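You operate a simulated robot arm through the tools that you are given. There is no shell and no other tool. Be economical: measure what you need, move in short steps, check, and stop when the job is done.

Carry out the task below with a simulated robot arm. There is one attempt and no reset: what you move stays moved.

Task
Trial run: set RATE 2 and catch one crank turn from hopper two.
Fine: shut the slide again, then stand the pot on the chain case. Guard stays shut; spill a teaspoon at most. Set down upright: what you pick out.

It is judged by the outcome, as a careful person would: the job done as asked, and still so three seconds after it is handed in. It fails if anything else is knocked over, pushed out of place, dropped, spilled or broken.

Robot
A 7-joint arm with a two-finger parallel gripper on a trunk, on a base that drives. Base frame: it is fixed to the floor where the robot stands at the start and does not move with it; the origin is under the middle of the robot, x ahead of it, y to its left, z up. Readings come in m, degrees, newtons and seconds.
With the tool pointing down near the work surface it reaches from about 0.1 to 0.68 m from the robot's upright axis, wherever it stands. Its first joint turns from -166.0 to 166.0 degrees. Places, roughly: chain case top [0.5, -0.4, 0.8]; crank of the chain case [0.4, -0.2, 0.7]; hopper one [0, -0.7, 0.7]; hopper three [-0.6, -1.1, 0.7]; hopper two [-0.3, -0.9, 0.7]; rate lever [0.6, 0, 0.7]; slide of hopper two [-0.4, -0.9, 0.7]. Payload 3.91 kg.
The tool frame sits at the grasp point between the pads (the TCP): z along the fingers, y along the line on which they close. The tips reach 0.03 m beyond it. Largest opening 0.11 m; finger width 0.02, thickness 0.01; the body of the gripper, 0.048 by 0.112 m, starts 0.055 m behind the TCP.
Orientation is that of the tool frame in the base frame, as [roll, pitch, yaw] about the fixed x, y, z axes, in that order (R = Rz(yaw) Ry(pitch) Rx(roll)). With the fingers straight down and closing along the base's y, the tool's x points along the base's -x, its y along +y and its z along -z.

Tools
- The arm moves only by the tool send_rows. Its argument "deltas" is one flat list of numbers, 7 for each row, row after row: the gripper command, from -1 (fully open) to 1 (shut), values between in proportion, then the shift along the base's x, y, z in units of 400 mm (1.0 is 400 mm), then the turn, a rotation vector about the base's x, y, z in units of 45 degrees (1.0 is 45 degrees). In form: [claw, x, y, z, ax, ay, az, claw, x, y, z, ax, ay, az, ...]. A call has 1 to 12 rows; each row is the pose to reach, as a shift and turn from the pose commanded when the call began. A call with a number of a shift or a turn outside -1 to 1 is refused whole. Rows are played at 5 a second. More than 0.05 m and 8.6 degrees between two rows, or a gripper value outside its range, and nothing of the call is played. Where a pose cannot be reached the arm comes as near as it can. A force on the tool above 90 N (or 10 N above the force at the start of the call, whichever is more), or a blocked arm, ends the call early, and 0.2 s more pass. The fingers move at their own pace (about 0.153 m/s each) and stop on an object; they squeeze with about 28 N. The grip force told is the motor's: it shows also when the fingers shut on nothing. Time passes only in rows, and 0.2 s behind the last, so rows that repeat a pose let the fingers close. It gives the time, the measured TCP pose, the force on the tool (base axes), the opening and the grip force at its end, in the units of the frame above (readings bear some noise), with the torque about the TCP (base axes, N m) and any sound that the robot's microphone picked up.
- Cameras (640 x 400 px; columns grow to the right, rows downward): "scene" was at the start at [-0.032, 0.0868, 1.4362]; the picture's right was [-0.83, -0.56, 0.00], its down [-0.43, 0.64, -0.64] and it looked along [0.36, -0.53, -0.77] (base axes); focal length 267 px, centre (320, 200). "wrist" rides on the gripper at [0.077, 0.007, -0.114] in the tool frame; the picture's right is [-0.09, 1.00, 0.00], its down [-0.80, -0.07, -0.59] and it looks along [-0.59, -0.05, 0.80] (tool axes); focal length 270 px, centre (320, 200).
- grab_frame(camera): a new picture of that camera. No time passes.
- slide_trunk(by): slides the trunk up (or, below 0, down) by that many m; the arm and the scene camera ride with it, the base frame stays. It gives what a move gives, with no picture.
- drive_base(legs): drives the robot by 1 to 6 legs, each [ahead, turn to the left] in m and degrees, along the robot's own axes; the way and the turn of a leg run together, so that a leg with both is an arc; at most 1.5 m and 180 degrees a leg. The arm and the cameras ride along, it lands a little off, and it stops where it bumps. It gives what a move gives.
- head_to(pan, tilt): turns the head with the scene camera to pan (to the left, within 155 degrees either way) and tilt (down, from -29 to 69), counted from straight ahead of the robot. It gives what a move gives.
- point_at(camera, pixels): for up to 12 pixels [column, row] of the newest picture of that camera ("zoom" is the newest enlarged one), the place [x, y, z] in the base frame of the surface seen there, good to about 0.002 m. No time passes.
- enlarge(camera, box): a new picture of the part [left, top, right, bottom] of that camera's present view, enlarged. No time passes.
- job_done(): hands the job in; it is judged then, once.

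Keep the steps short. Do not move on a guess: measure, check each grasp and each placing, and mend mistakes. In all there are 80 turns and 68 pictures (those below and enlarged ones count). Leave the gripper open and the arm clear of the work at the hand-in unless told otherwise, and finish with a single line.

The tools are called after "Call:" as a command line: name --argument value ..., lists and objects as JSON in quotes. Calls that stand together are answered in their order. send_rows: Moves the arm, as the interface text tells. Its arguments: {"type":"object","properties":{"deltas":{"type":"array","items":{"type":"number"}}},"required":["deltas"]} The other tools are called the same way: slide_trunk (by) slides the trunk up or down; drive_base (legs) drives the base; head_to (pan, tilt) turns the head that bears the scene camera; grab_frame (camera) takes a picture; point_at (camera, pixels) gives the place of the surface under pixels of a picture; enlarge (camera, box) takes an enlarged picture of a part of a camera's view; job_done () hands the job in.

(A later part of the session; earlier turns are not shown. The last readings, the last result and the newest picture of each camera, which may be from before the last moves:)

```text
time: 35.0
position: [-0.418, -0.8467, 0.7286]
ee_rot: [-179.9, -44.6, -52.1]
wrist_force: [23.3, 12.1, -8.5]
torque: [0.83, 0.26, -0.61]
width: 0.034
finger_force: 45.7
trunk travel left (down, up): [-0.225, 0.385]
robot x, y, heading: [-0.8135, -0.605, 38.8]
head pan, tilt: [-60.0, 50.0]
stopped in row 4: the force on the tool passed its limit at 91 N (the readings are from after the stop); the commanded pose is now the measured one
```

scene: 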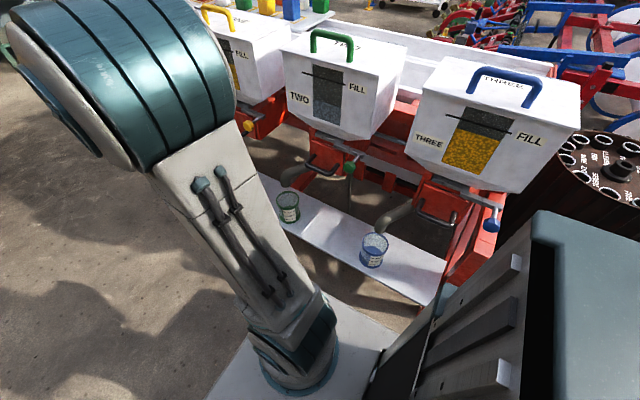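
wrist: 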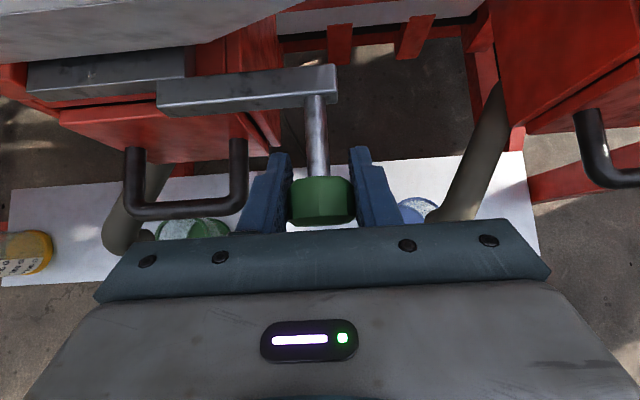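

Blocked in that direction. Look before trying anything else.

Call:
enlarge --camera "wrist" --box '[20, 20, 400, 250]'

Call:
enlarge --camera "scene" --box '[220, 110, 400, 220]'

```text
1.68 times, centred on (210, 135) of wrist
```

zoom: 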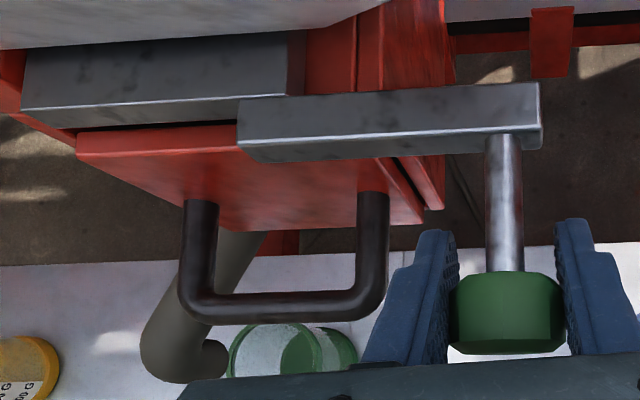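

```text
3.56 times, centred on (310, 165) of scene
```

zoom: 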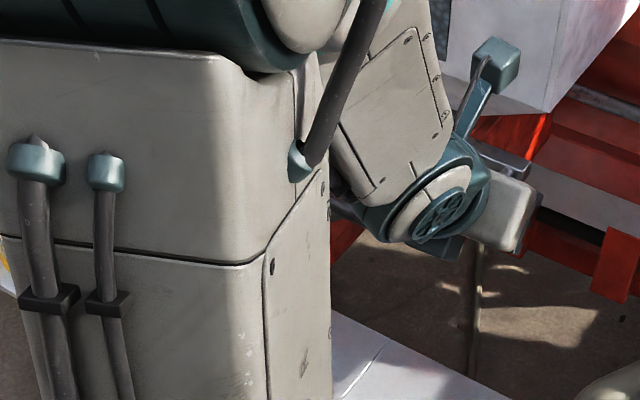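

The slide plate is a drawer-like block under the hopper with an offset arm and knob facing out, so it should pull toward the robot (-n). Undo the twist and pull gently 2 cm that way.

Call:
send_rows --deltas '[1, 0.003, 0, 0, 0, 0, -0.049, 1, 0.003, 0, 0, 0, 0, -0.049, 1, -0.007, 0.013, 0, 0, 0, -0.049, 1, -0.017, 0.027, 0, 0, 0, -0.049, 1, -0.026, 0.0406, 0, 0, 0, -0.049]'

Call:
grab_frame --camera "wrist"

```text
time: 36.1
position: [-0.429, -0.832, 0.7292]
ee_rot: [179.9, -44.6, -54.3]
wrist_force: [28.9, 19.1, -15.2]
torque: [-0.83, -0.48, -0.5]
width: 0.0333
finger_force: 44.6
trunk travel left (down, up): [-0.225, 0.385]
robot x, y, heading: [-0.8108, -0.5998, 38.7]
head pan, tilt: [-60.0, 50.0]
```

```text
31 pictures are left
```

wrist: 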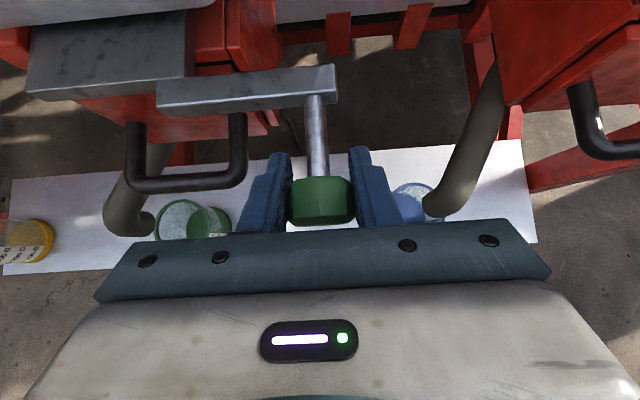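

It slides out. Continue, easing the side load, watching for the stop.

Call:
send_rows --deltas '[1, 0.007, 0.005, 0, 0, 0, 0, 1, -0.008, 0.025, 0, 0, 0, 0, 1, -0.022, 0.046, 0, 0, 0, 0, 1, -0.037, 0.066, 0, 0, 0, 0, 1, -0.051, 0.086, 0, 0, 0, 0]'

Call:
grab_frame --camera "wrist"

```text
time: 37.4
position: [-0.4459, -0.8081, 0.7318]
ee_rot: [179.8, -44.6, -55.2]
wrist_force: [5.6, -23.5, -26.0]
torque: [-0.4, -0.25, 0.49]
width: 0.0338
finger_force: 45.2
out of reach, approached as far as the arm can: row 5
trunk travel left (down, up): [-0.225, 0.385]
robot x, y, heading: [-0.808, -0.5998, 38.1]
head pan, tilt: [-60.0, 50.0]
```

```text
30 pictures are left
```

wrist: 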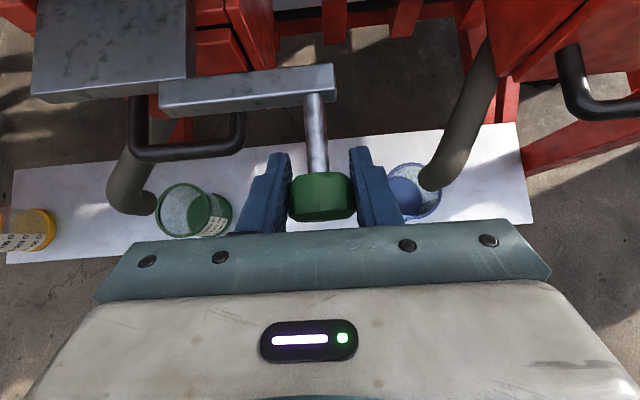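

Pulled 5 cm; that's the arm's limit at this tilt. Rotate the tool 15° more upright about the knob, then pull further to feel for the stop.

Call:
send_rows --deltas '[1, 0, 0, 0, 0.135, 0.0975, 0, 1, 0, 0, 0, 0.27, 0.195, 0, 1, -0.0073, 0.0101, 0, 0.27, 0.195, 0, 1, -0.0146, 0.0203, 0, 0.27, 0.195, 0, 1, -0.022, 0.0304, 0, 0.27, 0.195, 0, 1, -0.029, 0.0406, 0, 0.27, 0.195, 0]'

Call:
grab_frame --camera "wrist"

```text
time: 38.8
position: [-0.459, -0.7902, 0.7328]
ee_rot: [-180.0, -29.7, -54.9]
wrist_force: [-4.1, -46.0, 7.5]
torque: [-0.31, 0.05, 0.07]
width: 0.0335
finger_force: 44.9
trunk travel left (down, up): [-0.225, 0.385]
robot x, y, heading: [-0.8139, -0.5991, 37.8]
head pan, tilt: [-60.0, 50.0]
```

```text
29 pictures are left
```

wrist: 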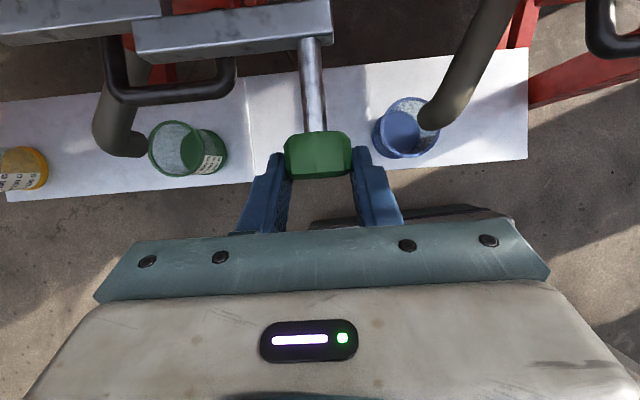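

The fingers slid on the knob (force ~40 N), likely the stop. Measure how far the slide is out.

Call:
point_at --camera "wrist" --pixels '[[318, 170], [316, 140], [312, 85], [315, 30], [150, 45], [60, 30]]'

```text
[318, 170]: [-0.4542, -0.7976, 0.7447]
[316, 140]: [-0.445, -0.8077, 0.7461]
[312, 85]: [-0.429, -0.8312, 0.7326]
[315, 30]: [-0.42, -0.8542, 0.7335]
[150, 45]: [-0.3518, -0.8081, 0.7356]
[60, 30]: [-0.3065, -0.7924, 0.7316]
```

Slide is out 5 cm against its stop: open. Release and back away.

Call:
send_rows --deltas '[-0.3, 0, 0, 0, 0, 0, 0, -0.3, 0, 0, 0, 0, 0, 0, -0.3, -0.02, 0.03, 0.07, 0, 0, 0, -0.3, -0.045, 0.065, 0.145, 0, 0, 0, -0.3, -0.073, 0.1, 0.2175, 0, 0, 0]'

Call:
grab_frame --camera "wrist"

```text
time: 40.0
position: [-0.4882, -0.7468, 0.8201]
ee_rot: [179.8, -29.9, -54.5]
wrist_force: [0.0, 0.5, -0.7]
torque: [-0.03, 0.01, -0.02]
width: 0.0716
finger_force: 0.0
trunk travel left (down, up): [-0.225, 0.385]
robot x, y, heading: [-0.8097, -0.605, 38.3]
head pan, tilt: [-60.0, 50.0]
```

```text
28 pictures are left
```

wrist: 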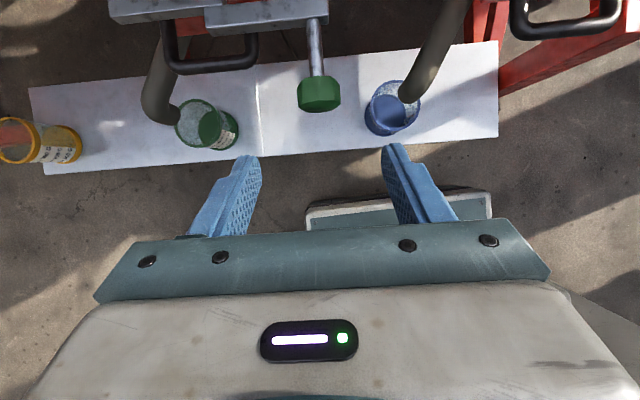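

Now drive forward to the crank (correct heading by -2°).

Call:
drive_base --legs '[[0, -2.2], [0.8, 0]]'

Call:
grab_frame --camera "scene"

```text
time: 44.6
position: [0.144, -0.2975, 0.8199]
ee_rot: [179.8, -29.7, -57.5]
wrist_force: [-0.1, 0.0, -0.1]
torque: [0.03, -0.01, -0.01]
width: 0.0716
finger_force: 0.0
trunk travel left (down, up): [-0.225, 0.385]
robot x, y, heading: [-0.1714, -0.1386, 35.8]
head pan, tilt: [-60.0, 50.0]
```

```text
27 pictures are left
```

scene: 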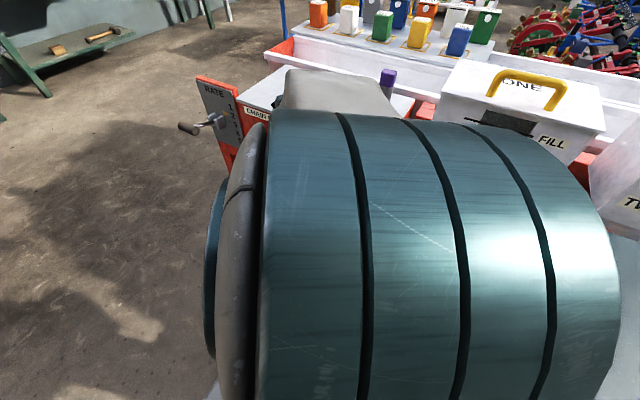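

Call:
send_rows --deltas '[-0.3, 0.075, 0.06, 0.002, -0.034, -0.024, 0.009, -0.3, 0.149, 0.12, 0.004, -0.068, -0.049, 0.018, -0.3, 0.224, 0.179, 0.006, -0.101, -0.073, 0.027, -0.3, 0.298, 0.239, 0.009, -0.135, -0.098, 0.037, -0.3, 0.373, 0.299, 0.011, -0.169, -0.122, 0.046, -0.3, 0.447, 0.359, 0.013, -0.203, -0.146, 0.055, -0.3, 0.522, 0.418, 0.015, -0.236, -0.171, 0.064, -0.3, 0.596, 0.478, 0.017, -0.27, -0.195, 0.073]'

Call:
grab_frame --camera "wrist"

```text
time: 46.4
position: [0.3828, -0.1071, 0.8236]
ee_rot: [-179.5, -44.9, -54.5]
wrist_force: [0.1, 0.7, -0.1]
torque: [0.04, 0.0, 0.0]
width: 0.0714
finger_force: 0.0
trunk travel left (down, up): [-0.225, 0.385]
robot x, y, heading: [-0.1689, -0.1373, 35.5]
head pan, tilt: [-60.0, 50.0]
```

```text
26 pictures are left
```

wrist: 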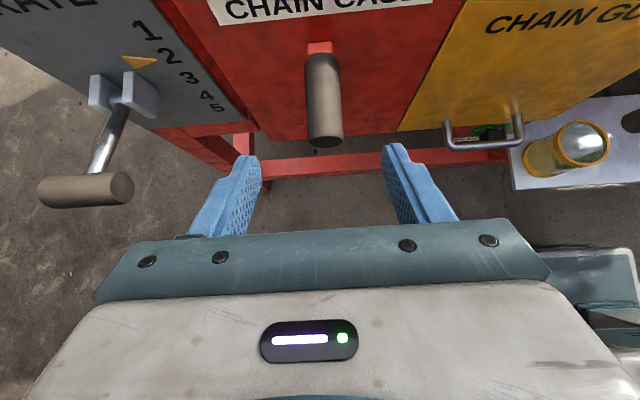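

Call:
point_at --camera "wrist" --pixels '[[324, 65], [324, 90], [325, 120], [324, 140], [308, 100], [342, 100], [319, 48], [308, 48], [331, 48]]'

```text
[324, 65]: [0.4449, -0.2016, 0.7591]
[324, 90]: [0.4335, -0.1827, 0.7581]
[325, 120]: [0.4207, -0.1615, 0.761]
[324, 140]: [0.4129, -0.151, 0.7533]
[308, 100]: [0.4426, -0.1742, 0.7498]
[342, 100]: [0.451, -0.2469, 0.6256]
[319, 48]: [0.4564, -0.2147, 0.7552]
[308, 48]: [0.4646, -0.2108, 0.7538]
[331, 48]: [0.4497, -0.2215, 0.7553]
```

Handle centre u≈-0.2455, z≈0.743. Move in and close on it.

Call:
send_rows --deltas '[-0.3, 0.04, -0.058, -0.067, 0, 0, 0, -0.3, 0.079, -0.116, -0.134, 0, 0, 0, -0.3, 0.1185, -0.174, -0.2015, 0, 0, 0, -0.3, 0.1185, -0.174, -0.2015, 0, 0, 0, 1, 0.1185, -0.174, -0.2015, 0, 0, 0, 1, 0.1185, -0.174, -0.2015, 0, 0, 0, 1, 0.1185, -0.174, -0.2015, 0, 0, 0]'

Call:
grab_frame --camera "wrist"

```text
time: 48.0
position: [0.4304, -0.1756, 0.7443]
ee_rot: [-179.5, -44.8, -54.7]
wrist_force: [2.4, -0.6, -0.8]
torque: [-0.04, -0.04, -0.85]
width: 0.0295
finger_force: 45.0
trunk travel left (down, up): [-0.225, 0.385]
robot x, y, heading: [-0.1721, -0.1383, 35.5]
head pan, tilt: [-60.0, 50.0]
```

```text
25 pictures are left
```

wrist: 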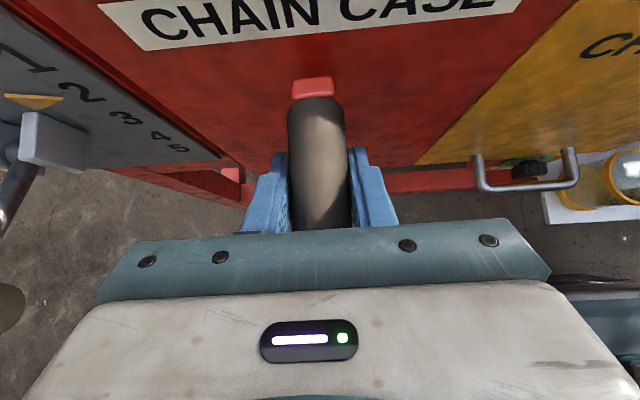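

Well gripped. Turn clockwise 40° as a test, reading forces.

Call:
send_rows --deltas '[1, -0.0253, -0.0183, -0.0028, 0, 0, 0, 1, -0.0499, -0.036, -0.0108, 0, 0, 0, 1, -0.073, -0.0527, -0.024, 0, 0, 0, 1, -0.0939, -0.0677, -0.042, 0, 0, 0]'

Call:
grab_frame --camera "wrist"

```text
time: 49.0
position: [0.3917, -0.2036, 0.7272]
ee_rot: [-179.5, -44.7, -54.6]
wrist_force: [10.0, 2.3, 6.7]
torque: [1.22, -0.26, -0.96]
width: 0.0292
finger_force: 45.2
trunk travel left (down, up): [-0.225, 0.385]
robot x, y, heading: [-0.1718, -0.1366, 35.7]
head pan, tilt: [-60.0, 50.0]
```

```text
24 pictures are left
```

wrist: 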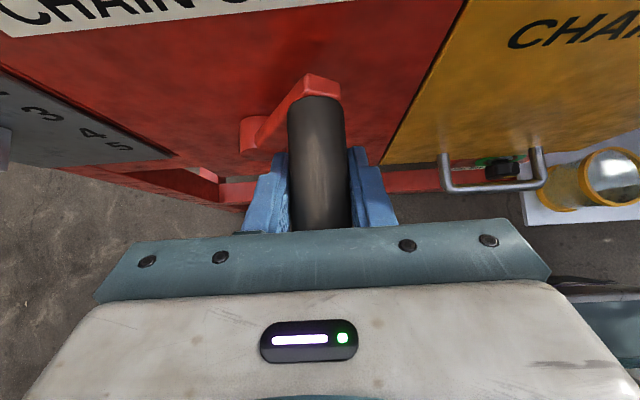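

Turning freely. Measure the hub to refine the radius.

Call:
point_at --camera "wrist" --pixels '[[253, 133], [248, 125], [258, 142], [244, 140], [320, 85], [280, 115], [335, 92], [318, 110]]'

```text
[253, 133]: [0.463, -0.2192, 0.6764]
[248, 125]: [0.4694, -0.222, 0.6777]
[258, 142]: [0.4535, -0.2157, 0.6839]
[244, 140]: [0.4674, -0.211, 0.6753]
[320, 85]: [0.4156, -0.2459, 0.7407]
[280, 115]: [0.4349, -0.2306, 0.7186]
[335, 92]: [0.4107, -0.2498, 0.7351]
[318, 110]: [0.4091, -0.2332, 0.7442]
```

Forces are radial-neutral, so r=0.072 is right. Continue to 120°.

Call:
send_rows --deltas '[1, -0.018, -0.013, -0.0222, 0, 0, 0, 1, -0.0326, -0.0235, -0.0479, 0, 0, 0, 1, -0.0433, -0.0313, -0.0763, 0, 0, 0, 1, -0.0499, -0.036, -0.1066, 0, 0, 0, 1, -0.0521, -0.0376, -0.1379, 0, 0, 0, 1, -0.0499, -0.036, -0.1691, 0, 0, 0, 1, -0.0433, -0.0313, -0.1994, 0, 0, 0, 1, -0.0326, -0.0235, -0.2279, 0, 0, 0]'

Call:
grab_frame --camera "wrist"

```text
time: 50.7
position: [0.3602, -0.2268, 0.6411]
ee_rot: [178.7, -44.5, -54.5]
wrist_force: [-24.6, -0.5, -1.6]
torque: [-1.05, -1.1, 0.81]
width: 0.0296
finger_force: 44.6
trunk travel left (down, up): [-0.225, 0.385]
robot x, y, heading: [-0.1739, -0.1399, 35.0]
head pan, tilt: [-60.0, 50.0]
stopped in row 8: the force on the tool passed its limit at 93 N (the readings are from after the stop); the commanded pose is now the measured one
```

```text
23 pictures are left
```

wrist: 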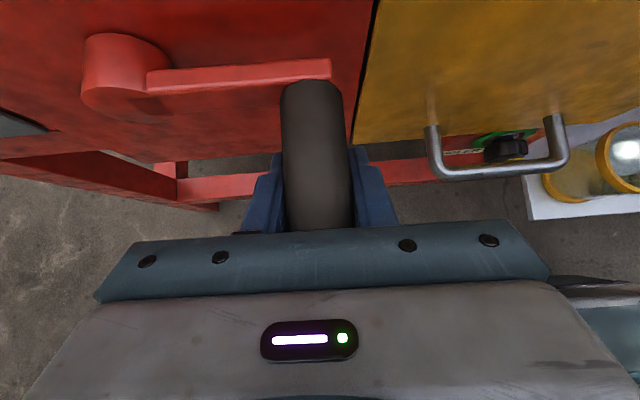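

The true radius seems larger (~0.087). Measure hub and handle now.

Call:
point_at --camera "wrist" --pixels '[[115, 85], [95, 80], [130, 40], [150, 105], [160, 85], [300, 70], [320, 85], [312, 100], [312, 160], [345, 120], [287, 120]]'

```text
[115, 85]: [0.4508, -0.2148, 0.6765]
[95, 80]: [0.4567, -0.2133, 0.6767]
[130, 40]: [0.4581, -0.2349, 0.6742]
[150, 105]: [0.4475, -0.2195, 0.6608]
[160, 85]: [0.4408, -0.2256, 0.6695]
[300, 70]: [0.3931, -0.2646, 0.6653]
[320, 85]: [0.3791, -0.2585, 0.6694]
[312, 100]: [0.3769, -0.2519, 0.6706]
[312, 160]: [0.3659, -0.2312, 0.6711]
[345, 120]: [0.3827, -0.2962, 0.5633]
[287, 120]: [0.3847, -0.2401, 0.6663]
```

At 90° now: hub z≈0.6565, r≈0.0865 (fingers slid 14 mm low on the handle, still holding). Continue with the corrected radius to 150°, then check.

Call:
send_rows --deltas '[1, 0.0027, 0.0019, -0.0375, 0, 0, 0, 1, 0.0106, 0.0076, -0.074, 0, 0, 0, 1, 0.0235, 0.017, -0.1082, 0, 0, 0, 1, 0.041, 0.0296, -0.139, 0, 0, 0, 1, 0.0627, 0.0452, -0.1657, 0, 0, 0, 1, 0.0877, 0.0633, -0.1873, 0, 0, 0]'

Call:
grab_frame --camera "wrist"

Call:
point_at --camera "wrist" --pixels '[[312, 110], [312, 130], [312, 160], [90, 60], [200, 80], [150, 50]]'

```text
time: 52.1
position: [0.3941, -0.2048, 0.5615]
ee_rot: [178.1, -44.1, -54.3]
wrist_force: [-35.7, -25.4, -42.6]
torque: [-0.18, -2.89, 1.58]
width: 0.0298
finger_force: 44.9
trunk travel left (down, up): [-0.225, 0.385]
robot x, y, heading: [-0.1768, -0.1376, 35.1]
head pan, tilt: [-60.0, 50.0]
```

```text
22 pictures are left
```

wrist: 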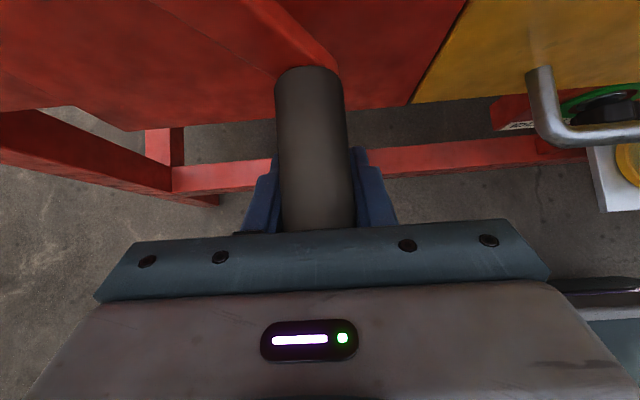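

```text
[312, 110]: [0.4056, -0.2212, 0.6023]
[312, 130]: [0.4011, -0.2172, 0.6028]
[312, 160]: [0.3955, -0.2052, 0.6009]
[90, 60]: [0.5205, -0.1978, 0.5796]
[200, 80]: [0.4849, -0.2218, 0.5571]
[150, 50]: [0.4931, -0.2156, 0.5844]
```

Fingers have slid ~25 mm below the handle centre (handle at ≈146°, gripping still on). Open a little, re-centre on the handle, and re-grip.

Call:
send_rows --deltas '[0.1, 0, 0, 0, 0, 0, 0, 0.1, 0, 0, 0, 0, 0, 0, 0.1, -0.004, -0.003, 0.026, 0, 0, 0, 0.1, -0.007, -0.006, 0.052, 0, 0, 0, 0.1, -0.007, -0.006, 0.052, 0, 0, 0]'

Call:
grab_frame --camera "wrist"

Call:
point_at --camera "wrist" --pixels '[[312, 110], [312, 130], [312, 160], [316, 85], [320, 110]]'

```text
time: 53.3
position: [0.3963, -0.2025, 0.5884]
ee_rot: [178.9, -44.6, -54.4]
wrist_force: [-0.2, 0.2, 0.1]
torque: [0.03, -0.01, -0.03]
width: 0.0495
finger_force: 0.0
trunk travel left (down, up): [-0.225, 0.385]
robot x, y, heading: [-0.1716, -0.1384, 35.2]
head pan, tilt: [-60.0, 50.0]
```

```text
21 pictures are left
```

wrist: 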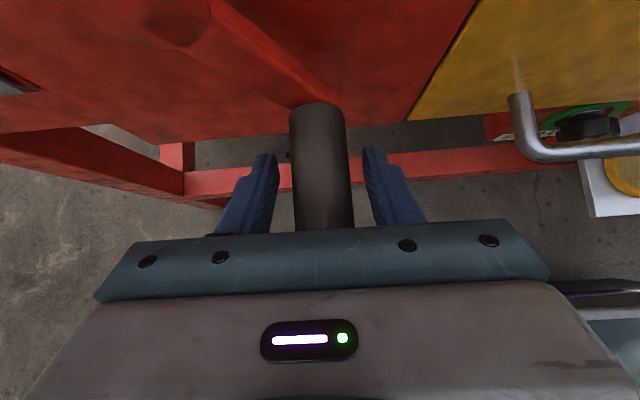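

```text
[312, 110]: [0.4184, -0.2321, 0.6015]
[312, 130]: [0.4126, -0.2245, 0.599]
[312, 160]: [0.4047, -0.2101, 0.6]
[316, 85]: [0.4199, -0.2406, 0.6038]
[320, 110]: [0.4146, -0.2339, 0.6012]
```

Crank stayed put. Fit: r=0.0855, hub z 0.6575, handle at 148°. Re-grip and continue to 230°.

Call:
send_rows --deltas '[1, 0, 0, 0, 0, 0, 0, 1, 0, 0, 0, 0, 0, 0, 1, 0.0326, 0.0235, -0.0196, 0, 0, 0, 1, 0.0617, 0.0445, -0.0292, 0, 0, 0, 1, 0.0918, 0.0662, -0.0325, 0, 0, 0, 1, 0.1219, 0.0879, -0.0292, 0, 0, 0, 1, 0.1511, 0.109, -0.0196, 0, 0, 0, 1, 0.1785, 0.1287, -0.0038, 0, 0, 0, 1, 0.2032, 0.1466, 0.0175, 0, 0, 0, 1, 0.2246, 0.162, 0.0439, 0, 0, 0]'

Call:
grab_frame --camera "wrist"

Call:
point_at --camera "wrist" --pixels '[[316, 110], [316, 130], [316, 160], [330, 130], [302, 130]]'

```text
time: 55.5
position: [0.4866, -0.1383, 0.6053]
ee_rot: [178.9, -44.7, -54.4]
wrist_force: [-16.7, -7.8, -7.4]
torque: [-0.21, -1.37, 1.34]
width: 0.0296
finger_force: 45.0
trunk travel left (down, up): [-0.225, 0.385]
robot x, y, heading: [-0.1693, -0.1385, 35.2]
head pan, tilt: [-60.0, 50.0]
```

```text
20 pictures are left
```

wrist: 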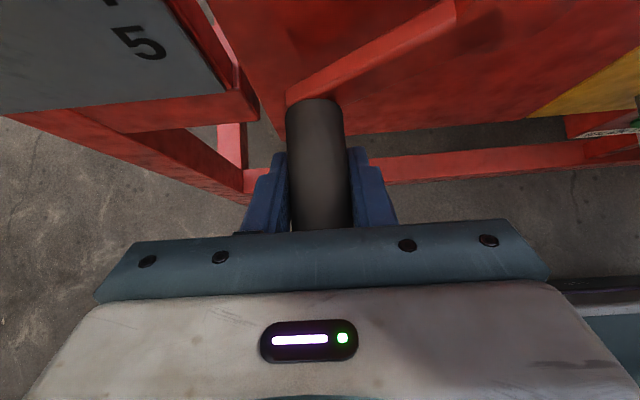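

```text
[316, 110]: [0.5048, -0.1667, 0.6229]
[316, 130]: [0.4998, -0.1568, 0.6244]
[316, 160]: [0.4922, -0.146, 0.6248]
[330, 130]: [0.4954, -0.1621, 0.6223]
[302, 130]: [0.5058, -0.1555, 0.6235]
```

Tracking well. Continue to 310°.

Call:
send_rows --deltas '[1, 0.0173, 0.0125, 0.0305, 0, 0, 0, 1, 0.0301, 0.0217, 0.0643, 0, 0, 0, 1, 0.0379, 0.0274, 0.1003, 0, 0, 0, 1, 0.0406, 0.0293, 0.1374, 0, 0, 0, 1, 0.0379, 0.0274, 0.1745, 0, 0, 0, 1, 0.0301, 0.0217, 0.2106, 0, 0, 0, 1, 0.0173, 0.0125, 0.2443, 0, 0, 0, 1, 0, 0, 0.2749, 0, 0, 0]'

Call:
grab_frame --camera "wrist"

Call:
point_at --camera "wrist" --pixels '[[316, 120], [316, 140], [316, 170], [330, 140], [302, 140]]'

```text
time: 57.3
position: [0.4868, -0.1398, 0.7125]
ee_rot: [178.6, -44.4, -54.3]
wrist_force: [-2.4, -24.3, -32.7]
torque: [-0.01, -1.27, 1.27]
width: 0.0299
finger_force: 45.1
trunk travel left (down, up): [-0.225, 0.385]
robot x, y, heading: [-0.172, -0.1348, 35.3]
head pan, tilt: [-60.0, 50.0]
```

```text
19 pictures are left
```

wrist: 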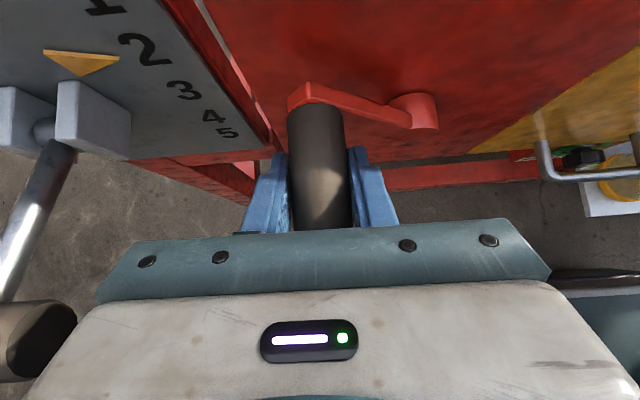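

```text
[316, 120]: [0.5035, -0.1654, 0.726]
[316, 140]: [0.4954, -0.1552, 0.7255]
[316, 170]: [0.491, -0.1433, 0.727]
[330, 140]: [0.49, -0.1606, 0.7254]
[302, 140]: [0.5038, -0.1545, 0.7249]
```

At 309°, on track. Finish to 360°.

Call:
send_rows --deltas '[1, -0.0214, -0.0154, 0.0263, 0, 0, 0, 1, -0.0461, -0.0333, 0.0477, 0, 0, 0, 1, -0.0735, -0.053, 0.0634, 0, 0, 0, 1, -0.1027, -0.0741, 0.0731, 0, 0, 0, 1, -0.1327, -0.0958, 0.0763, 0, 0, 0, 1, -0.1327, -0.0958, 0.0763, 0, 0, 0]'

Call:
grab_frame --camera "wrist"

Call:
point_at --camera "wrist" --pixels '[[318, 110], [318, 130], [318, 160], [318, 90], [330, 90], [305, 90]]'

```text
time: 58.7
position: [0.4341, -0.1733, 0.749]
ee_rot: [179.5, -44.9, -54.6]
wrist_force: [14.2, 4.5, 36.7]
torque: [0.08, -0.75, 1.5]
width: 0.0298
finger_force: 45.7
trunk travel left (down, up): [-0.225, 0.385]
robot x, y, heading: [-0.1724, -0.1398, 35.1]
head pan, tilt: [-60.0, 50.0]
```

```text
18 pictures are left
```

wrist: 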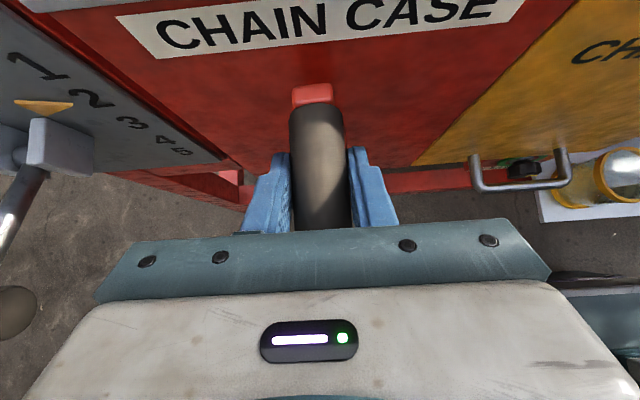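

```text
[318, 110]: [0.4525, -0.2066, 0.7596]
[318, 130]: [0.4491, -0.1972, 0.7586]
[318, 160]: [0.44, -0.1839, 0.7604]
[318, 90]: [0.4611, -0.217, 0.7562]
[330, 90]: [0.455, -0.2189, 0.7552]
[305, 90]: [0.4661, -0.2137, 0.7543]
```

Handle is within ~2.5 mm (≈2°) of its start. Nudge 3 mm more, release, and back out.

Call:
send_rows --deltas '[1, -0.007, -0.005, -0.006, 0, 0, 0, 1, -0.007, -0.005, -0.006, 0, 0, 0, -0.3, -0.007, -0.005, -0.006, 0, 0, 0, -0.3, -0.007, -0.005, -0.006, 0, 0, 0, -0.3, -0.046, 0.052, 0.067, 0, 0, 0, -0.3, -0.09, 0.112, 0.14, 0, 0, 0, -0.3, -0.13, 0.168, 0.2, 0, 0, 0]'

Call:
grab_frame --camera "wrist"

Call:
point_at --camera "wrist" --pixels '[[319, 48], [308, 48], [331, 48], [324, 65], [324, 90], [325, 120]]'

```text
time: 60.3
position: [0.3801, -0.1093, 0.8231]
ee_rot: [178.9, -44.5, -54.4]
wrist_force: [0.4, 0.4, 0.2]
torque: [0.01, 0.02, 0.01]
width: 0.0716
finger_force: 0.0
trunk travel left (down, up): [-0.225, 0.385]
robot x, y, heading: [-0.1742, -0.1349, 35.4]
head pan, tilt: [-60.0, 50.0]
```

```text
17 pictures are left
```

wrist: 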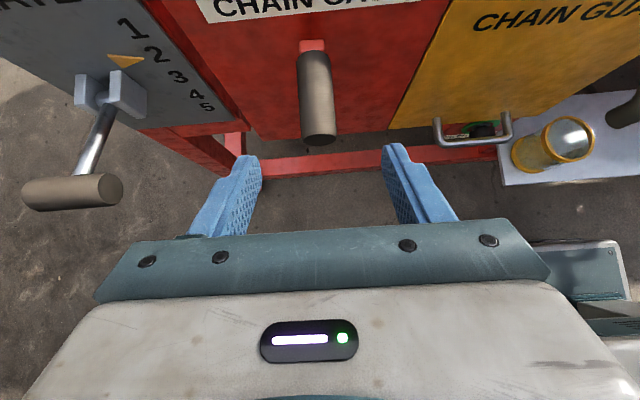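

```text
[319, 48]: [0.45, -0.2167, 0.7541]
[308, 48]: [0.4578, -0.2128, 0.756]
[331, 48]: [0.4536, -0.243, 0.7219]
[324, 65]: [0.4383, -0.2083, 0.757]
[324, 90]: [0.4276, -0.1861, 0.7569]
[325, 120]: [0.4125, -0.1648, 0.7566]
```

Full turn done, crank back at top, pointer at 2. Drive back to hopper two and look at the pot.

Call:
drive_base --legs '[[-0.78, 0]]'

Call:
grab_frame --camera "wrist"

Call:
point_at --camera "wrist" --pixels '[[325, 120], [365, 120]]'

```text
time: 64.6
position: [-0.2738, -0.5708, 0.8237]
ee_rot: [178.9, -44.6, -54.4]
wrist_force: [-1.0, 0.6, -0.5]
torque: [-0.02, -0.01, -0.02]
width: 0.0715
finger_force: 0.0
trunk travel left (down, up): [-0.225, 0.385]
robot x, y, heading: [-0.8284, -0.5996, 35.4]
head pan, tilt: [-60.0, 50.0]
```

```text
16 pictures are left
```

wrist: 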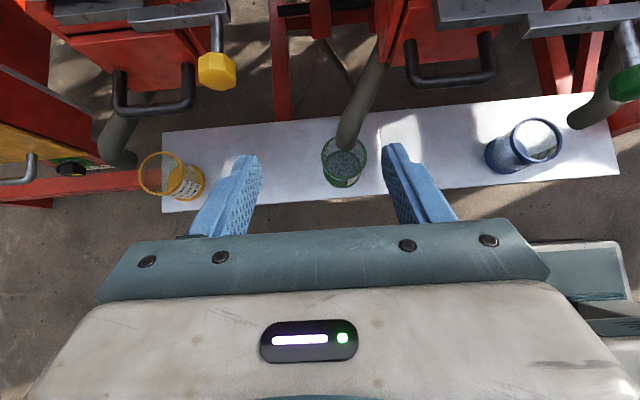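

```text
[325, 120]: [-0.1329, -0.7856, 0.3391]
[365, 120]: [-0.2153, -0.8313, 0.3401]
```

Seed has been caught in the green pot. Now approach the knob again (tilt 30° for reach) to shut the slide.

Call:
send_rows --deltas '[-0.3, -0.0695, -0.074, 0, 0.039, 0.028, 0, -0.3, -0.139, -0.148, 0, 0.077, 0.056, 0, -0.3, -0.2085, -0.222, 0, 0.116, 0.084, 0, -0.3, -0.278, -0.296, 0, 0.154, 0.111, 0, -0.3, -0.3475, -0.37, 0, 0.193, 0.139, 0, -0.3, -0.417, -0.444, -0.0335, 0.231, 0.167, 0, -0.3, -0.4865, -0.518, -0.0675, 0.27, 0.195, 0]'

Call:
grab_frame --camera "wrist"

Call:
point_at --camera "wrist" --pixels '[[320, 90], [320, 105], [320, 115], [305, 100], [335, 100], [318, 60]]'

```text
time: 66.2
position: [-0.4682, -0.7781, 0.796]
ee_rot: [178.8, -29.6, -54.3]
wrist_force: [-0.3, -0.6, 0.5]
torque: [-0.02, 0.01, -0.05]
width: 0.0716
finger_force: 0.0
trunk travel left (down, up): [-0.225, 0.385]
robot x, y, heading: [-0.8258, -0.5978, 35.4]
head pan, tilt: [-60.0, 50.0]
```

```text
15 pictures are left
```

wrist: 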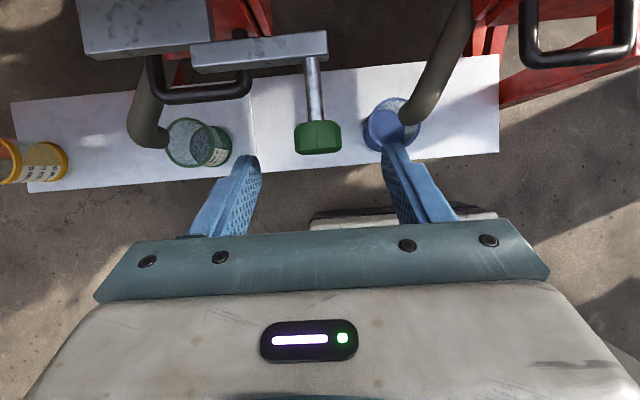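

```text
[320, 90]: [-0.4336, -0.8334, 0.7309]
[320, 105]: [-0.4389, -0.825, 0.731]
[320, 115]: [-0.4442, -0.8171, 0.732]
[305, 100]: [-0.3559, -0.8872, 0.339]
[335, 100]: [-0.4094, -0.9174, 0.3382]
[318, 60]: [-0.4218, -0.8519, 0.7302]
```

Move down onto the knob, grip, push in 5 cm.

Call:
send_rows --deltas '[-0.3, 0.025, -0.036, -0.085, 0, 0, 0, -0.3, 0.051, -0.071, -0.17, 0, 0, 0, -0.3, 0.051, -0.071, -0.17, 0, 0, 0, 1, 0.051, -0.071, -0.17, 0, 0, 0, 1, 0.051, -0.071, -0.17, 0, 0, 0, 1, 0.051, -0.071, -0.17, 0, 0, 0, 1, 0.066, -0.091, -0.17, 0, 0, 0, 1, 0.08, -0.112, -0.17, 0, 0, 0, 1, 0.095, -0.132, -0.17, 0, 0, 0, 1, 0.11, -0.152, -0.17, 0, 0, 0, 1, 0.124, -0.172, -0.17, 0, 0, 0]'

Call:
grab_frame --camera "wrist"

Call:
point_at --camera "wrist" --pixels '[[318, 165], [318, 150], [315, 100], [315, 40]]'

```text
time: 68.6
position: [-0.4185, -0.8453, 0.7271]
ee_rot: [178.7, -29.4, -54.4]
wrist_force: [-8.7, 6.1, -21.8]
torque: [-0.56, -0.5, 0.59]
width: 0.0332
finger_force: 44.5
trunk travel left (down, up): [-0.225, 0.385]
robot x, y, heading: [-0.8214, -0.5995, 35.2]
head pan, tilt: [-60.0, 50.0]
```

```text
14 pictures are left
```

wrist: 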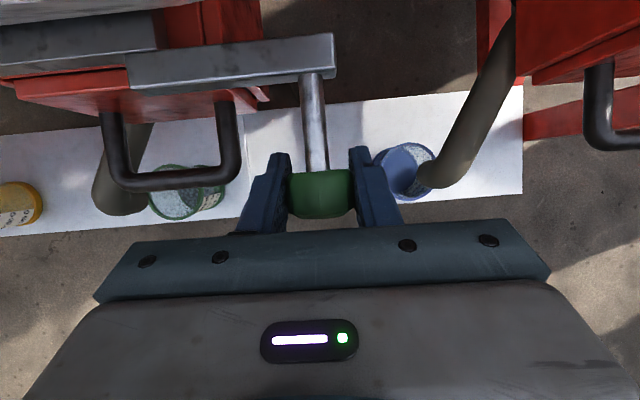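

```text
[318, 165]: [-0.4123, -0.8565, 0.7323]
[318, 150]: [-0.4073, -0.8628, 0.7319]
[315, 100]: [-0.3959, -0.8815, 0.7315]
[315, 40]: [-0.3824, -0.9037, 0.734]
```

Nearly in. Push up to 8 mm more until it seats.

Call:
send_rows --deltas '[1, 0.006, -0.008, 0, 0, 0, 0, 1, 0.012, -0.016, 0, 0, 0, 0, 1, 0.015, -0.02, 0, 0, 0, 0, 1, 0.015, -0.02, 0, 0, 0, 0]'

Call:
enlarge --camera "wrist" --box '[0, 0, 400, 240]'

Call:
point_at --camera "zoom" --pixels '[[240, 60], [300, 110], [420, 125], [220, 130], [515, 105], [530, 90], [120, 110]]'

```text
time: 69.6
position: [-0.4148, -0.8528, 0.7291]
ee_rot: [178.7, -29.4, -54.4]
wrist_force: [-19.1, 30.0, -2.6]
torque: [0.09, 0.09, 0.37]
width: 0.0333
finger_force: 44.8
trunk travel left (down, up): [-0.225, 0.385]
robot x, y, heading: [-0.8243, -0.5982, 35.2]
head pan, tilt: [-60.0, 50.0]
```

```text
1.60 times, centred on (200, 120) of wrist
```

zoom: 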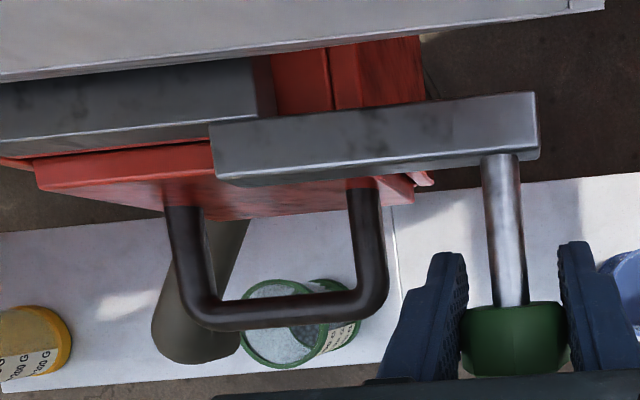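

```text
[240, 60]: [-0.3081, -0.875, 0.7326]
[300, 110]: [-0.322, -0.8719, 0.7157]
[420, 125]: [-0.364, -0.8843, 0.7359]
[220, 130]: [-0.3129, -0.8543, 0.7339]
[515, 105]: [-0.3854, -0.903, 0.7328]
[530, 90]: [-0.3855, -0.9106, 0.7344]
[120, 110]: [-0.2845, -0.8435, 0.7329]
```

Force rose to 35 N: seated. Release and back out, then verify knob position.

Call:
send_rows --deltas '[-0.3, 0, 0, 0, 0, 0, 0, -0.3, 0, 0, 0, 0, 0, 0, -0.3, -0.025, 0.034, 0.07, 0, 0, 0, -0.3, -0.05, 0.068, 0.14, 0, 0, 0, -0.3, -0.075, 0.102, 0.22, 0, 0, 0]'

Call:
grab_frame --camera "wrist"

Call:
point_at --camera "wrist" --pixels '[[318, 95], [318, 103], [316, 60], [316, 20], [220, 20], [130, 10], [318, 88]]'

```text
time: 70.8
position: [-0.4405, -0.8137, 0.8168]
ee_rot: [178.7, -29.6, -54.5]
wrist_force: [0.2, 0.7, 0.3]
torque: [0.03, 0.03, 0.0]
width: 0.0715
finger_force: 0.1
trunk travel left (down, up): [-0.225, 0.385]
robot x, y, heading: [-0.8185, -0.5976, 35.4]
head pan, tilt: [-60.0, 50.0]
```

```text
12 pictures are left
```

wrist: 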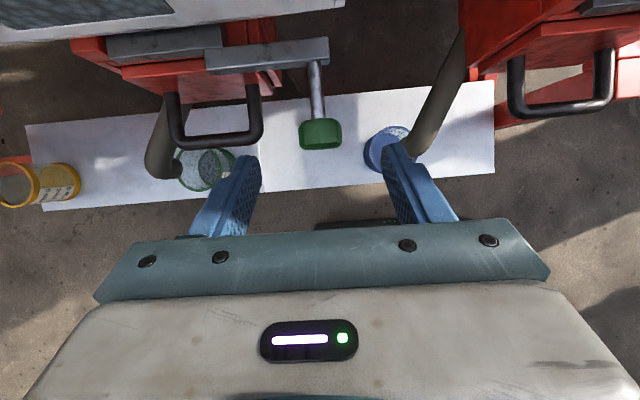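

```text
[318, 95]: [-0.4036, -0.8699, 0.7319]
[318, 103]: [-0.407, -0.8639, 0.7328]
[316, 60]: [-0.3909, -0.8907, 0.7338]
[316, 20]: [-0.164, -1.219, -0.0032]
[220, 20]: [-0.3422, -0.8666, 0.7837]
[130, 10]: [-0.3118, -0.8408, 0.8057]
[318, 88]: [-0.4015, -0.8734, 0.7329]
```

Call:
point_at --camera "wrist" --pixels '[[320, 122], [320, 138], [320, 145], [207, 158], [192, 165], [225, 165], [310, 68]]'

```text
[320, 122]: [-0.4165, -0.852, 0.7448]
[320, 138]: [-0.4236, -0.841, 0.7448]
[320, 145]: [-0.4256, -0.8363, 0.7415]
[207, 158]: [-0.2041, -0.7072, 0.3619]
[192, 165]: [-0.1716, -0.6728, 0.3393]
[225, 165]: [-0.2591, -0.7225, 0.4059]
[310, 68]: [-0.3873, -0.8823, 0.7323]
```

Slide is back to its shut position (knob front n 0.434 vs 0.430 at start). Next the pot: the tube hangs above it, so approach from the front with a 60° tilt. Move in front of the pot.

Call:
send_rows --deltas '[-1, 0.03, 0.06, 0, 0, 0, 0, -1, 0.06, 0.12, 0, -0.06, -0.043, 0, -1, 0.1, 0.18, -0.037, -0.12, -0.087, 0, -1, 0.14, 0.25, -0.08, -0.2, -0.144, 0, -1, 0.18, 0.32, -0.122, -0.28, -0.2, 0, -1, 0.22, 0.39, -0.165, -0.36, -0.26, 0, -1, 0.255, 0.455, -0.207, -0.43, -0.31, 0, -1, 0.29, 0.52, -0.25, -0.49, -0.353, 0, -1, 0.321, 0.5775, -0.2925, -0.541, -0.39, 0]'

Call:
slide_trunk --by -0.2

Call:
grab_frame --camera "wrist"

```text
time: 72.8
position: [-0.3137, -0.5817, 0.697]
ee_rot: [179.0, -59.7, -54.5]
wrist_force: [-0.4, -0.7, 0.4]
torque: [0.03, -0.01, -0.01]
width: 0.1099
finger_force: 0.1
trunk travel left (down, up): [-0.225, 0.385]
robot x, y, heading: [-0.8241, -0.5965, 35.2]
head pan, tilt: [-60.0, 50.0]
```

```text
time: 75.0
position: [-0.3144, -0.5817, 0.4959]
ee_rot: [179.0, -59.6, -54.6]
wrist_force: [-0.7, 0.6, 0.8]
torque: [-0.01, 0.0, 0.0]
width: 0.1102
finger_force: 0.1
trunk travel left (down, up): [-0.025, 0.585]
robot x, y, heading: [-0.8232, -0.6006, 35.3]
head pan, tilt: [-60.0, 50.0]
```

```text
11 pictures are left
```

wrist: 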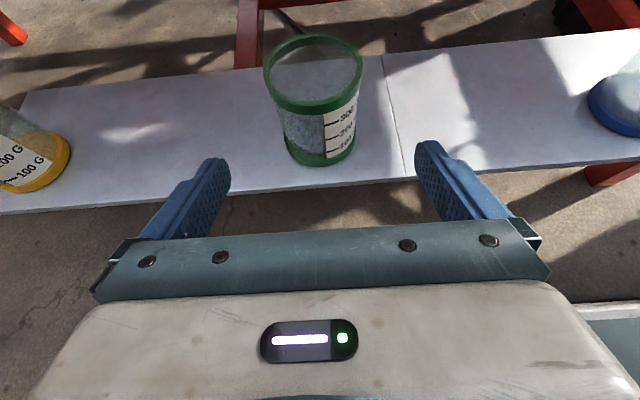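

Call:
point_at --camera "wrist" --pixels '[[266, 76], [361, 66], [318, 107], [315, 36], [286, 125], [355, 120], [325, 160], [290, 148], [340, 103]]'

```text
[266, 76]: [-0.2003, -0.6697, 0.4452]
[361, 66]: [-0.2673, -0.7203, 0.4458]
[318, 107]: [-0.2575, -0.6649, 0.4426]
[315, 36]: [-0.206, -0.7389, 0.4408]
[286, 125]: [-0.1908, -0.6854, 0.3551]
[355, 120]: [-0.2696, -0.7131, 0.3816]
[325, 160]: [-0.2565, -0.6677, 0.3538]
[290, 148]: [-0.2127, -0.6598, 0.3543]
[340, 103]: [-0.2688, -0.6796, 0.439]
```

Pot centre (-0.2325,-0.699). Advance along the tool axis and close just below the rim.

Call:
send_rows --deltas '[-1, 0.038, -0.054, -0.039, 0, 0, 0, -1, 0.076, -0.109, -0.078, 0, 0, 0, -1, 0.114, -0.163, -0.117, 0, 0, 0, -1, 0.152, -0.218, -0.156, 0, 0, 0, -1, 0.1895, -0.272, -0.195, 0, 0, 0, -1, 0.1895, -0.272, -0.195, 0, 0, 0, 0, 0.1895, -0.272, -0.195, 0, 0, 0, 1, 0.1895, -0.272, -0.195, 0, 0, 0, 1, 0.1895, -0.272, -0.195, 0, 0, 0]'

Call:
grab_frame --camera "wrist"

```text
time: 77.0
position: [-0.2397, -0.687, 0.4192]
ee_rot: [179.1, -59.6, -54.7]
wrist_force: [0.8, -0.4, -0.8]
torque: [-0.07, 0.03, -0.01]
width: 0.0839
finger_force: 28.2
trunk travel left (down, up): [-0.025, 0.585]
robot x, y, heading: [-0.8266, -0.5997, 35.1]
head pan, tilt: [-60.0, 50.0]
```

```text
10 pictures are left
```

wrist: 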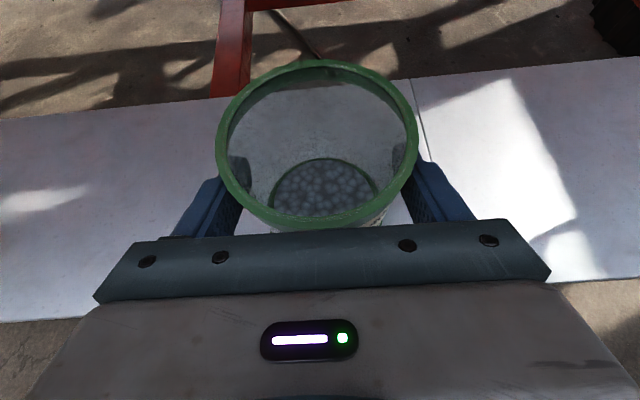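

Firm grip. Lift 2 cm, then draw the pot straight out from under the tube.

Call:
send_rows --deltas '[1, 0, 0, 0.02, 0, 0, 0, 1, 0, 0, 0.045, 0, 0, 0, 1, -0.02, 0.028, 0.05, 0, 0, 0, 1, -0.049, 0.068, 0.05, 0, 0, 0, 1, -0.078, 0.109, 0.05, 0, 0, 0, 1, -0.107, 0.149, 0.05, 0, 0, 0, 1, -0.136, 0.19, 0.05, 0, 0, 0, 1, -0.165, 0.23, 0.05, 0, 0, 0, 1, -0.18, 0.25, 0.05, 0, 0, 0, 1, -0.18, 0.25, 0.05, 0, 0, 0]'

Call:
grab_frame --camera "wrist"

```text
time: 79.2
position: [-0.3112, -0.5907, 0.4378]
ee_rot: [179.0, -59.6, -54.5]
wrist_force: [0.7, 0.2, -1.8]
torque: [0.03, 0.01, 0.04]
width: 0.0838
finger_force: 27.8
trunk travel left (down, up): [-0.025, 0.585]
robot x, y, heading: [-0.827, -0.5987, 35.1]
head pan, tilt: [-60.0, 50.0]
```

```text
9 pictures are left
```

wrist: 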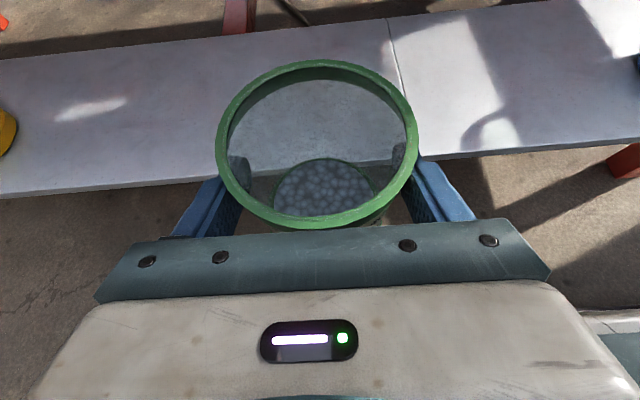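

Pot is held level, seed inside. Raise trunk 0.5 m, then drive forward 0.8 m toward the chain case.

Call:
slide_trunk --by 0.5

Call:
drive_base --legs '[[0.4, 0], [0.4, 0]]'

Call:
grab_frame --camera "wrist"

```text
refused: 0.5 is not a number from -0.4 to 0.4
```

```text
time: 83.8
position: [0.3564, -0.1183, 0.4384]
ee_rot: [179.0, -59.7, -54.6]
wrist_force: [-0.3, -0.2, -1.4]
torque: [-0.01, 0.01, -0.01]
width: 0.0842
finger_force: 28.3
trunk travel left (down, up): [-0.025, 0.585]
robot x, y, heading: [-0.1534, -0.1277, 35.0]
head pan, tilt: [-60.0, 50.0]
```

```text
8 pictures are left
```

wrist: 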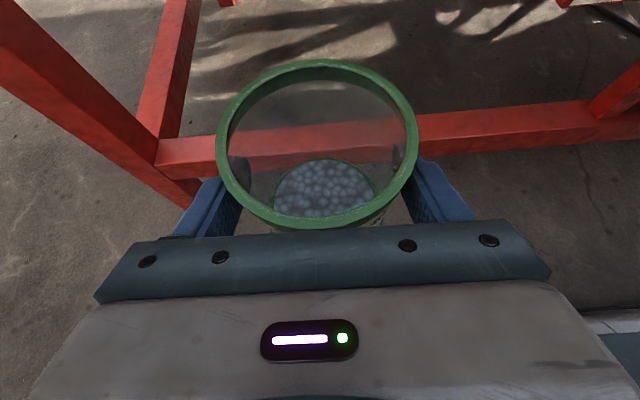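

The trunk lift was refused (limit 0.4), but the low drive met nothing and the pot is fine. Here the crank handle is too close for lifting, so back up 0.14 m first, then raise in two strokes.

Call:
drive_base --legs '[[-0.14, 0]]'

Call:
slide_trunk --by 0.4

Call:
slide_trunk --by 0.1

Call:
grab_frame --camera "wrist"

```text
time: 85.2
position: [0.2402, -0.1995, 0.438]
ee_rot: [178.9, -59.6, -54.7]
wrist_force: [0.7, 0.2, -1.1]
torque: [0.02, 0.01, 0.02]
width: 0.0841
finger_force: 28.2
trunk travel left (down, up): [-0.025, 0.585]
robot x, y, heading: [-0.2749, -0.2087, 34.9]
head pan, tilt: [-60.0, 50.0]
```

```text
time: 89.0
position: [0.2394, -0.2006, 0.838]
ee_rot: [179.0, -59.6, -54.8]
wrist_force: [-0.2, 0.1, -2.0]
torque: [0.02, 0.02, -0.01]
width: 0.084
finger_force: 28.2
trunk travel left (down, up): [-0.425, 0.185]
robot x, y, heading: [-0.271, -0.2102, 34.9]
head pan, tilt: [-60.0, 50.0]
```

```text
time: 90.3
position: [0.2402, -0.1999, 0.9385]
ee_rot: [179.0, -59.6, -54.7]
wrist_force: [0.2, 0.0, -2.0]
torque: [0.0, 0.01, 0.04]
width: 0.084
finger_force: 28.2
trunk travel left (down, up): [-0.525, 0.085]
robot x, y, heading: [-0.2755, -0.2063, 34.9]
head pan, tilt: [-60.0, 50.0]
```

```text
7 pictures are left
```

wrist: 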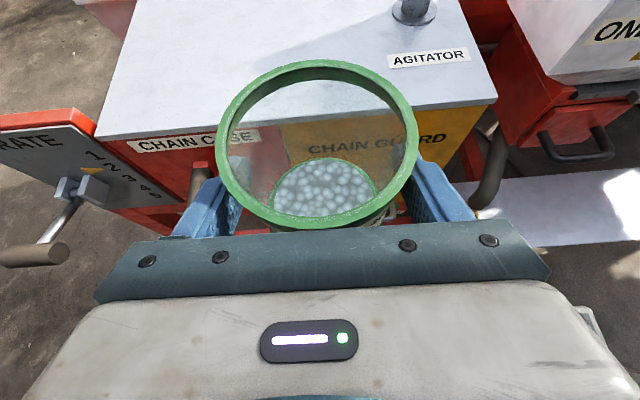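

Pot is 5 cm above the case top height. Drive ahead 0.1 m and measure the free area.

Call:
drive_base --legs '[[0.1, 0]]'

Call:
send_rows --deltas '[1, 0.029, -0.041, 0, 0, 0, 0, 1, 0.073, -0.101, 0, 0, 0, 0, 1, 0.117, -0.162, 0, 0, 0, 0, 1, 0.161, -0.223, 0, 0, 0, 0, 1, 0.205, -0.284, 0, 0, 0, 0, 1, 0.249, -0.345, 0, 0, 0, 0, 1, 0.293, -0.406, 0, 0, 0, 0, 1, 0.322, -0.446, 0, 0, 0, 0, 1, 0.336, -0.466, 0, 0, 0, 0, 1, 0.336, -0.466, 0, 0, 0, 0]'

Call:
grab_frame --camera "wrist"

Call:
point_at --camera "wrist" --pixels '[[150, 150], [480, 150], [320, 30], [317, 63], [317, 215], [217, 140], [415, 140], [130, 220], [500, 220]]'

```text
time: 91.5
position: [0.324, -0.1433, 0.9371]
ee_rot: [178.9, -59.7, -54.8]
wrist_force: [0.5, 0.4, -1.1]
torque: [0.03, 0.02, -0.03]
width: 0.0846
finger_force: 27.7
trunk travel left (down, up): [-0.525, 0.085]
robot x, y, heading: [-0.1885, -0.1523, 34.8]
head pan, tilt: [-60.0, 50.0]
```

```text
time: 93.7
position: [0.4596, -0.3286, 0.9369]
ee_rot: [179.0, -59.6, -54.9]
wrist_force: [-0.1, -0.4, -1.9]
torque: [0.04, -0.01, -0.01]
width: 0.084
finger_force: 28.1
trunk travel left (down, up): [-0.525, 0.085]
robot x, y, heading: [-0.1903, -0.1493, 34.9]
head pan, tilt: [-60.0, 50.0]
```

```text
6 pictures are left
```

wrist: 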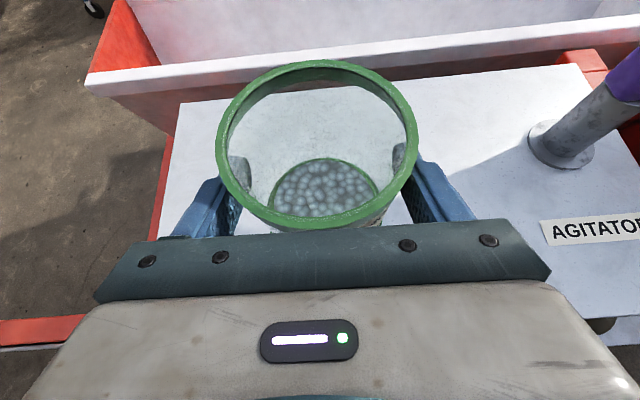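

```text
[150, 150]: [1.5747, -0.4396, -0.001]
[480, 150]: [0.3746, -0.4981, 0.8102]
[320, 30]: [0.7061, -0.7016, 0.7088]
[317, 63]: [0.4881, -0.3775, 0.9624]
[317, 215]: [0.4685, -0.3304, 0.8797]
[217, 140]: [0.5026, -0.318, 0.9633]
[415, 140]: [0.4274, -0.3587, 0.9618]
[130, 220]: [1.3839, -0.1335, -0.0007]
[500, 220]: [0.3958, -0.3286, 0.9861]
```

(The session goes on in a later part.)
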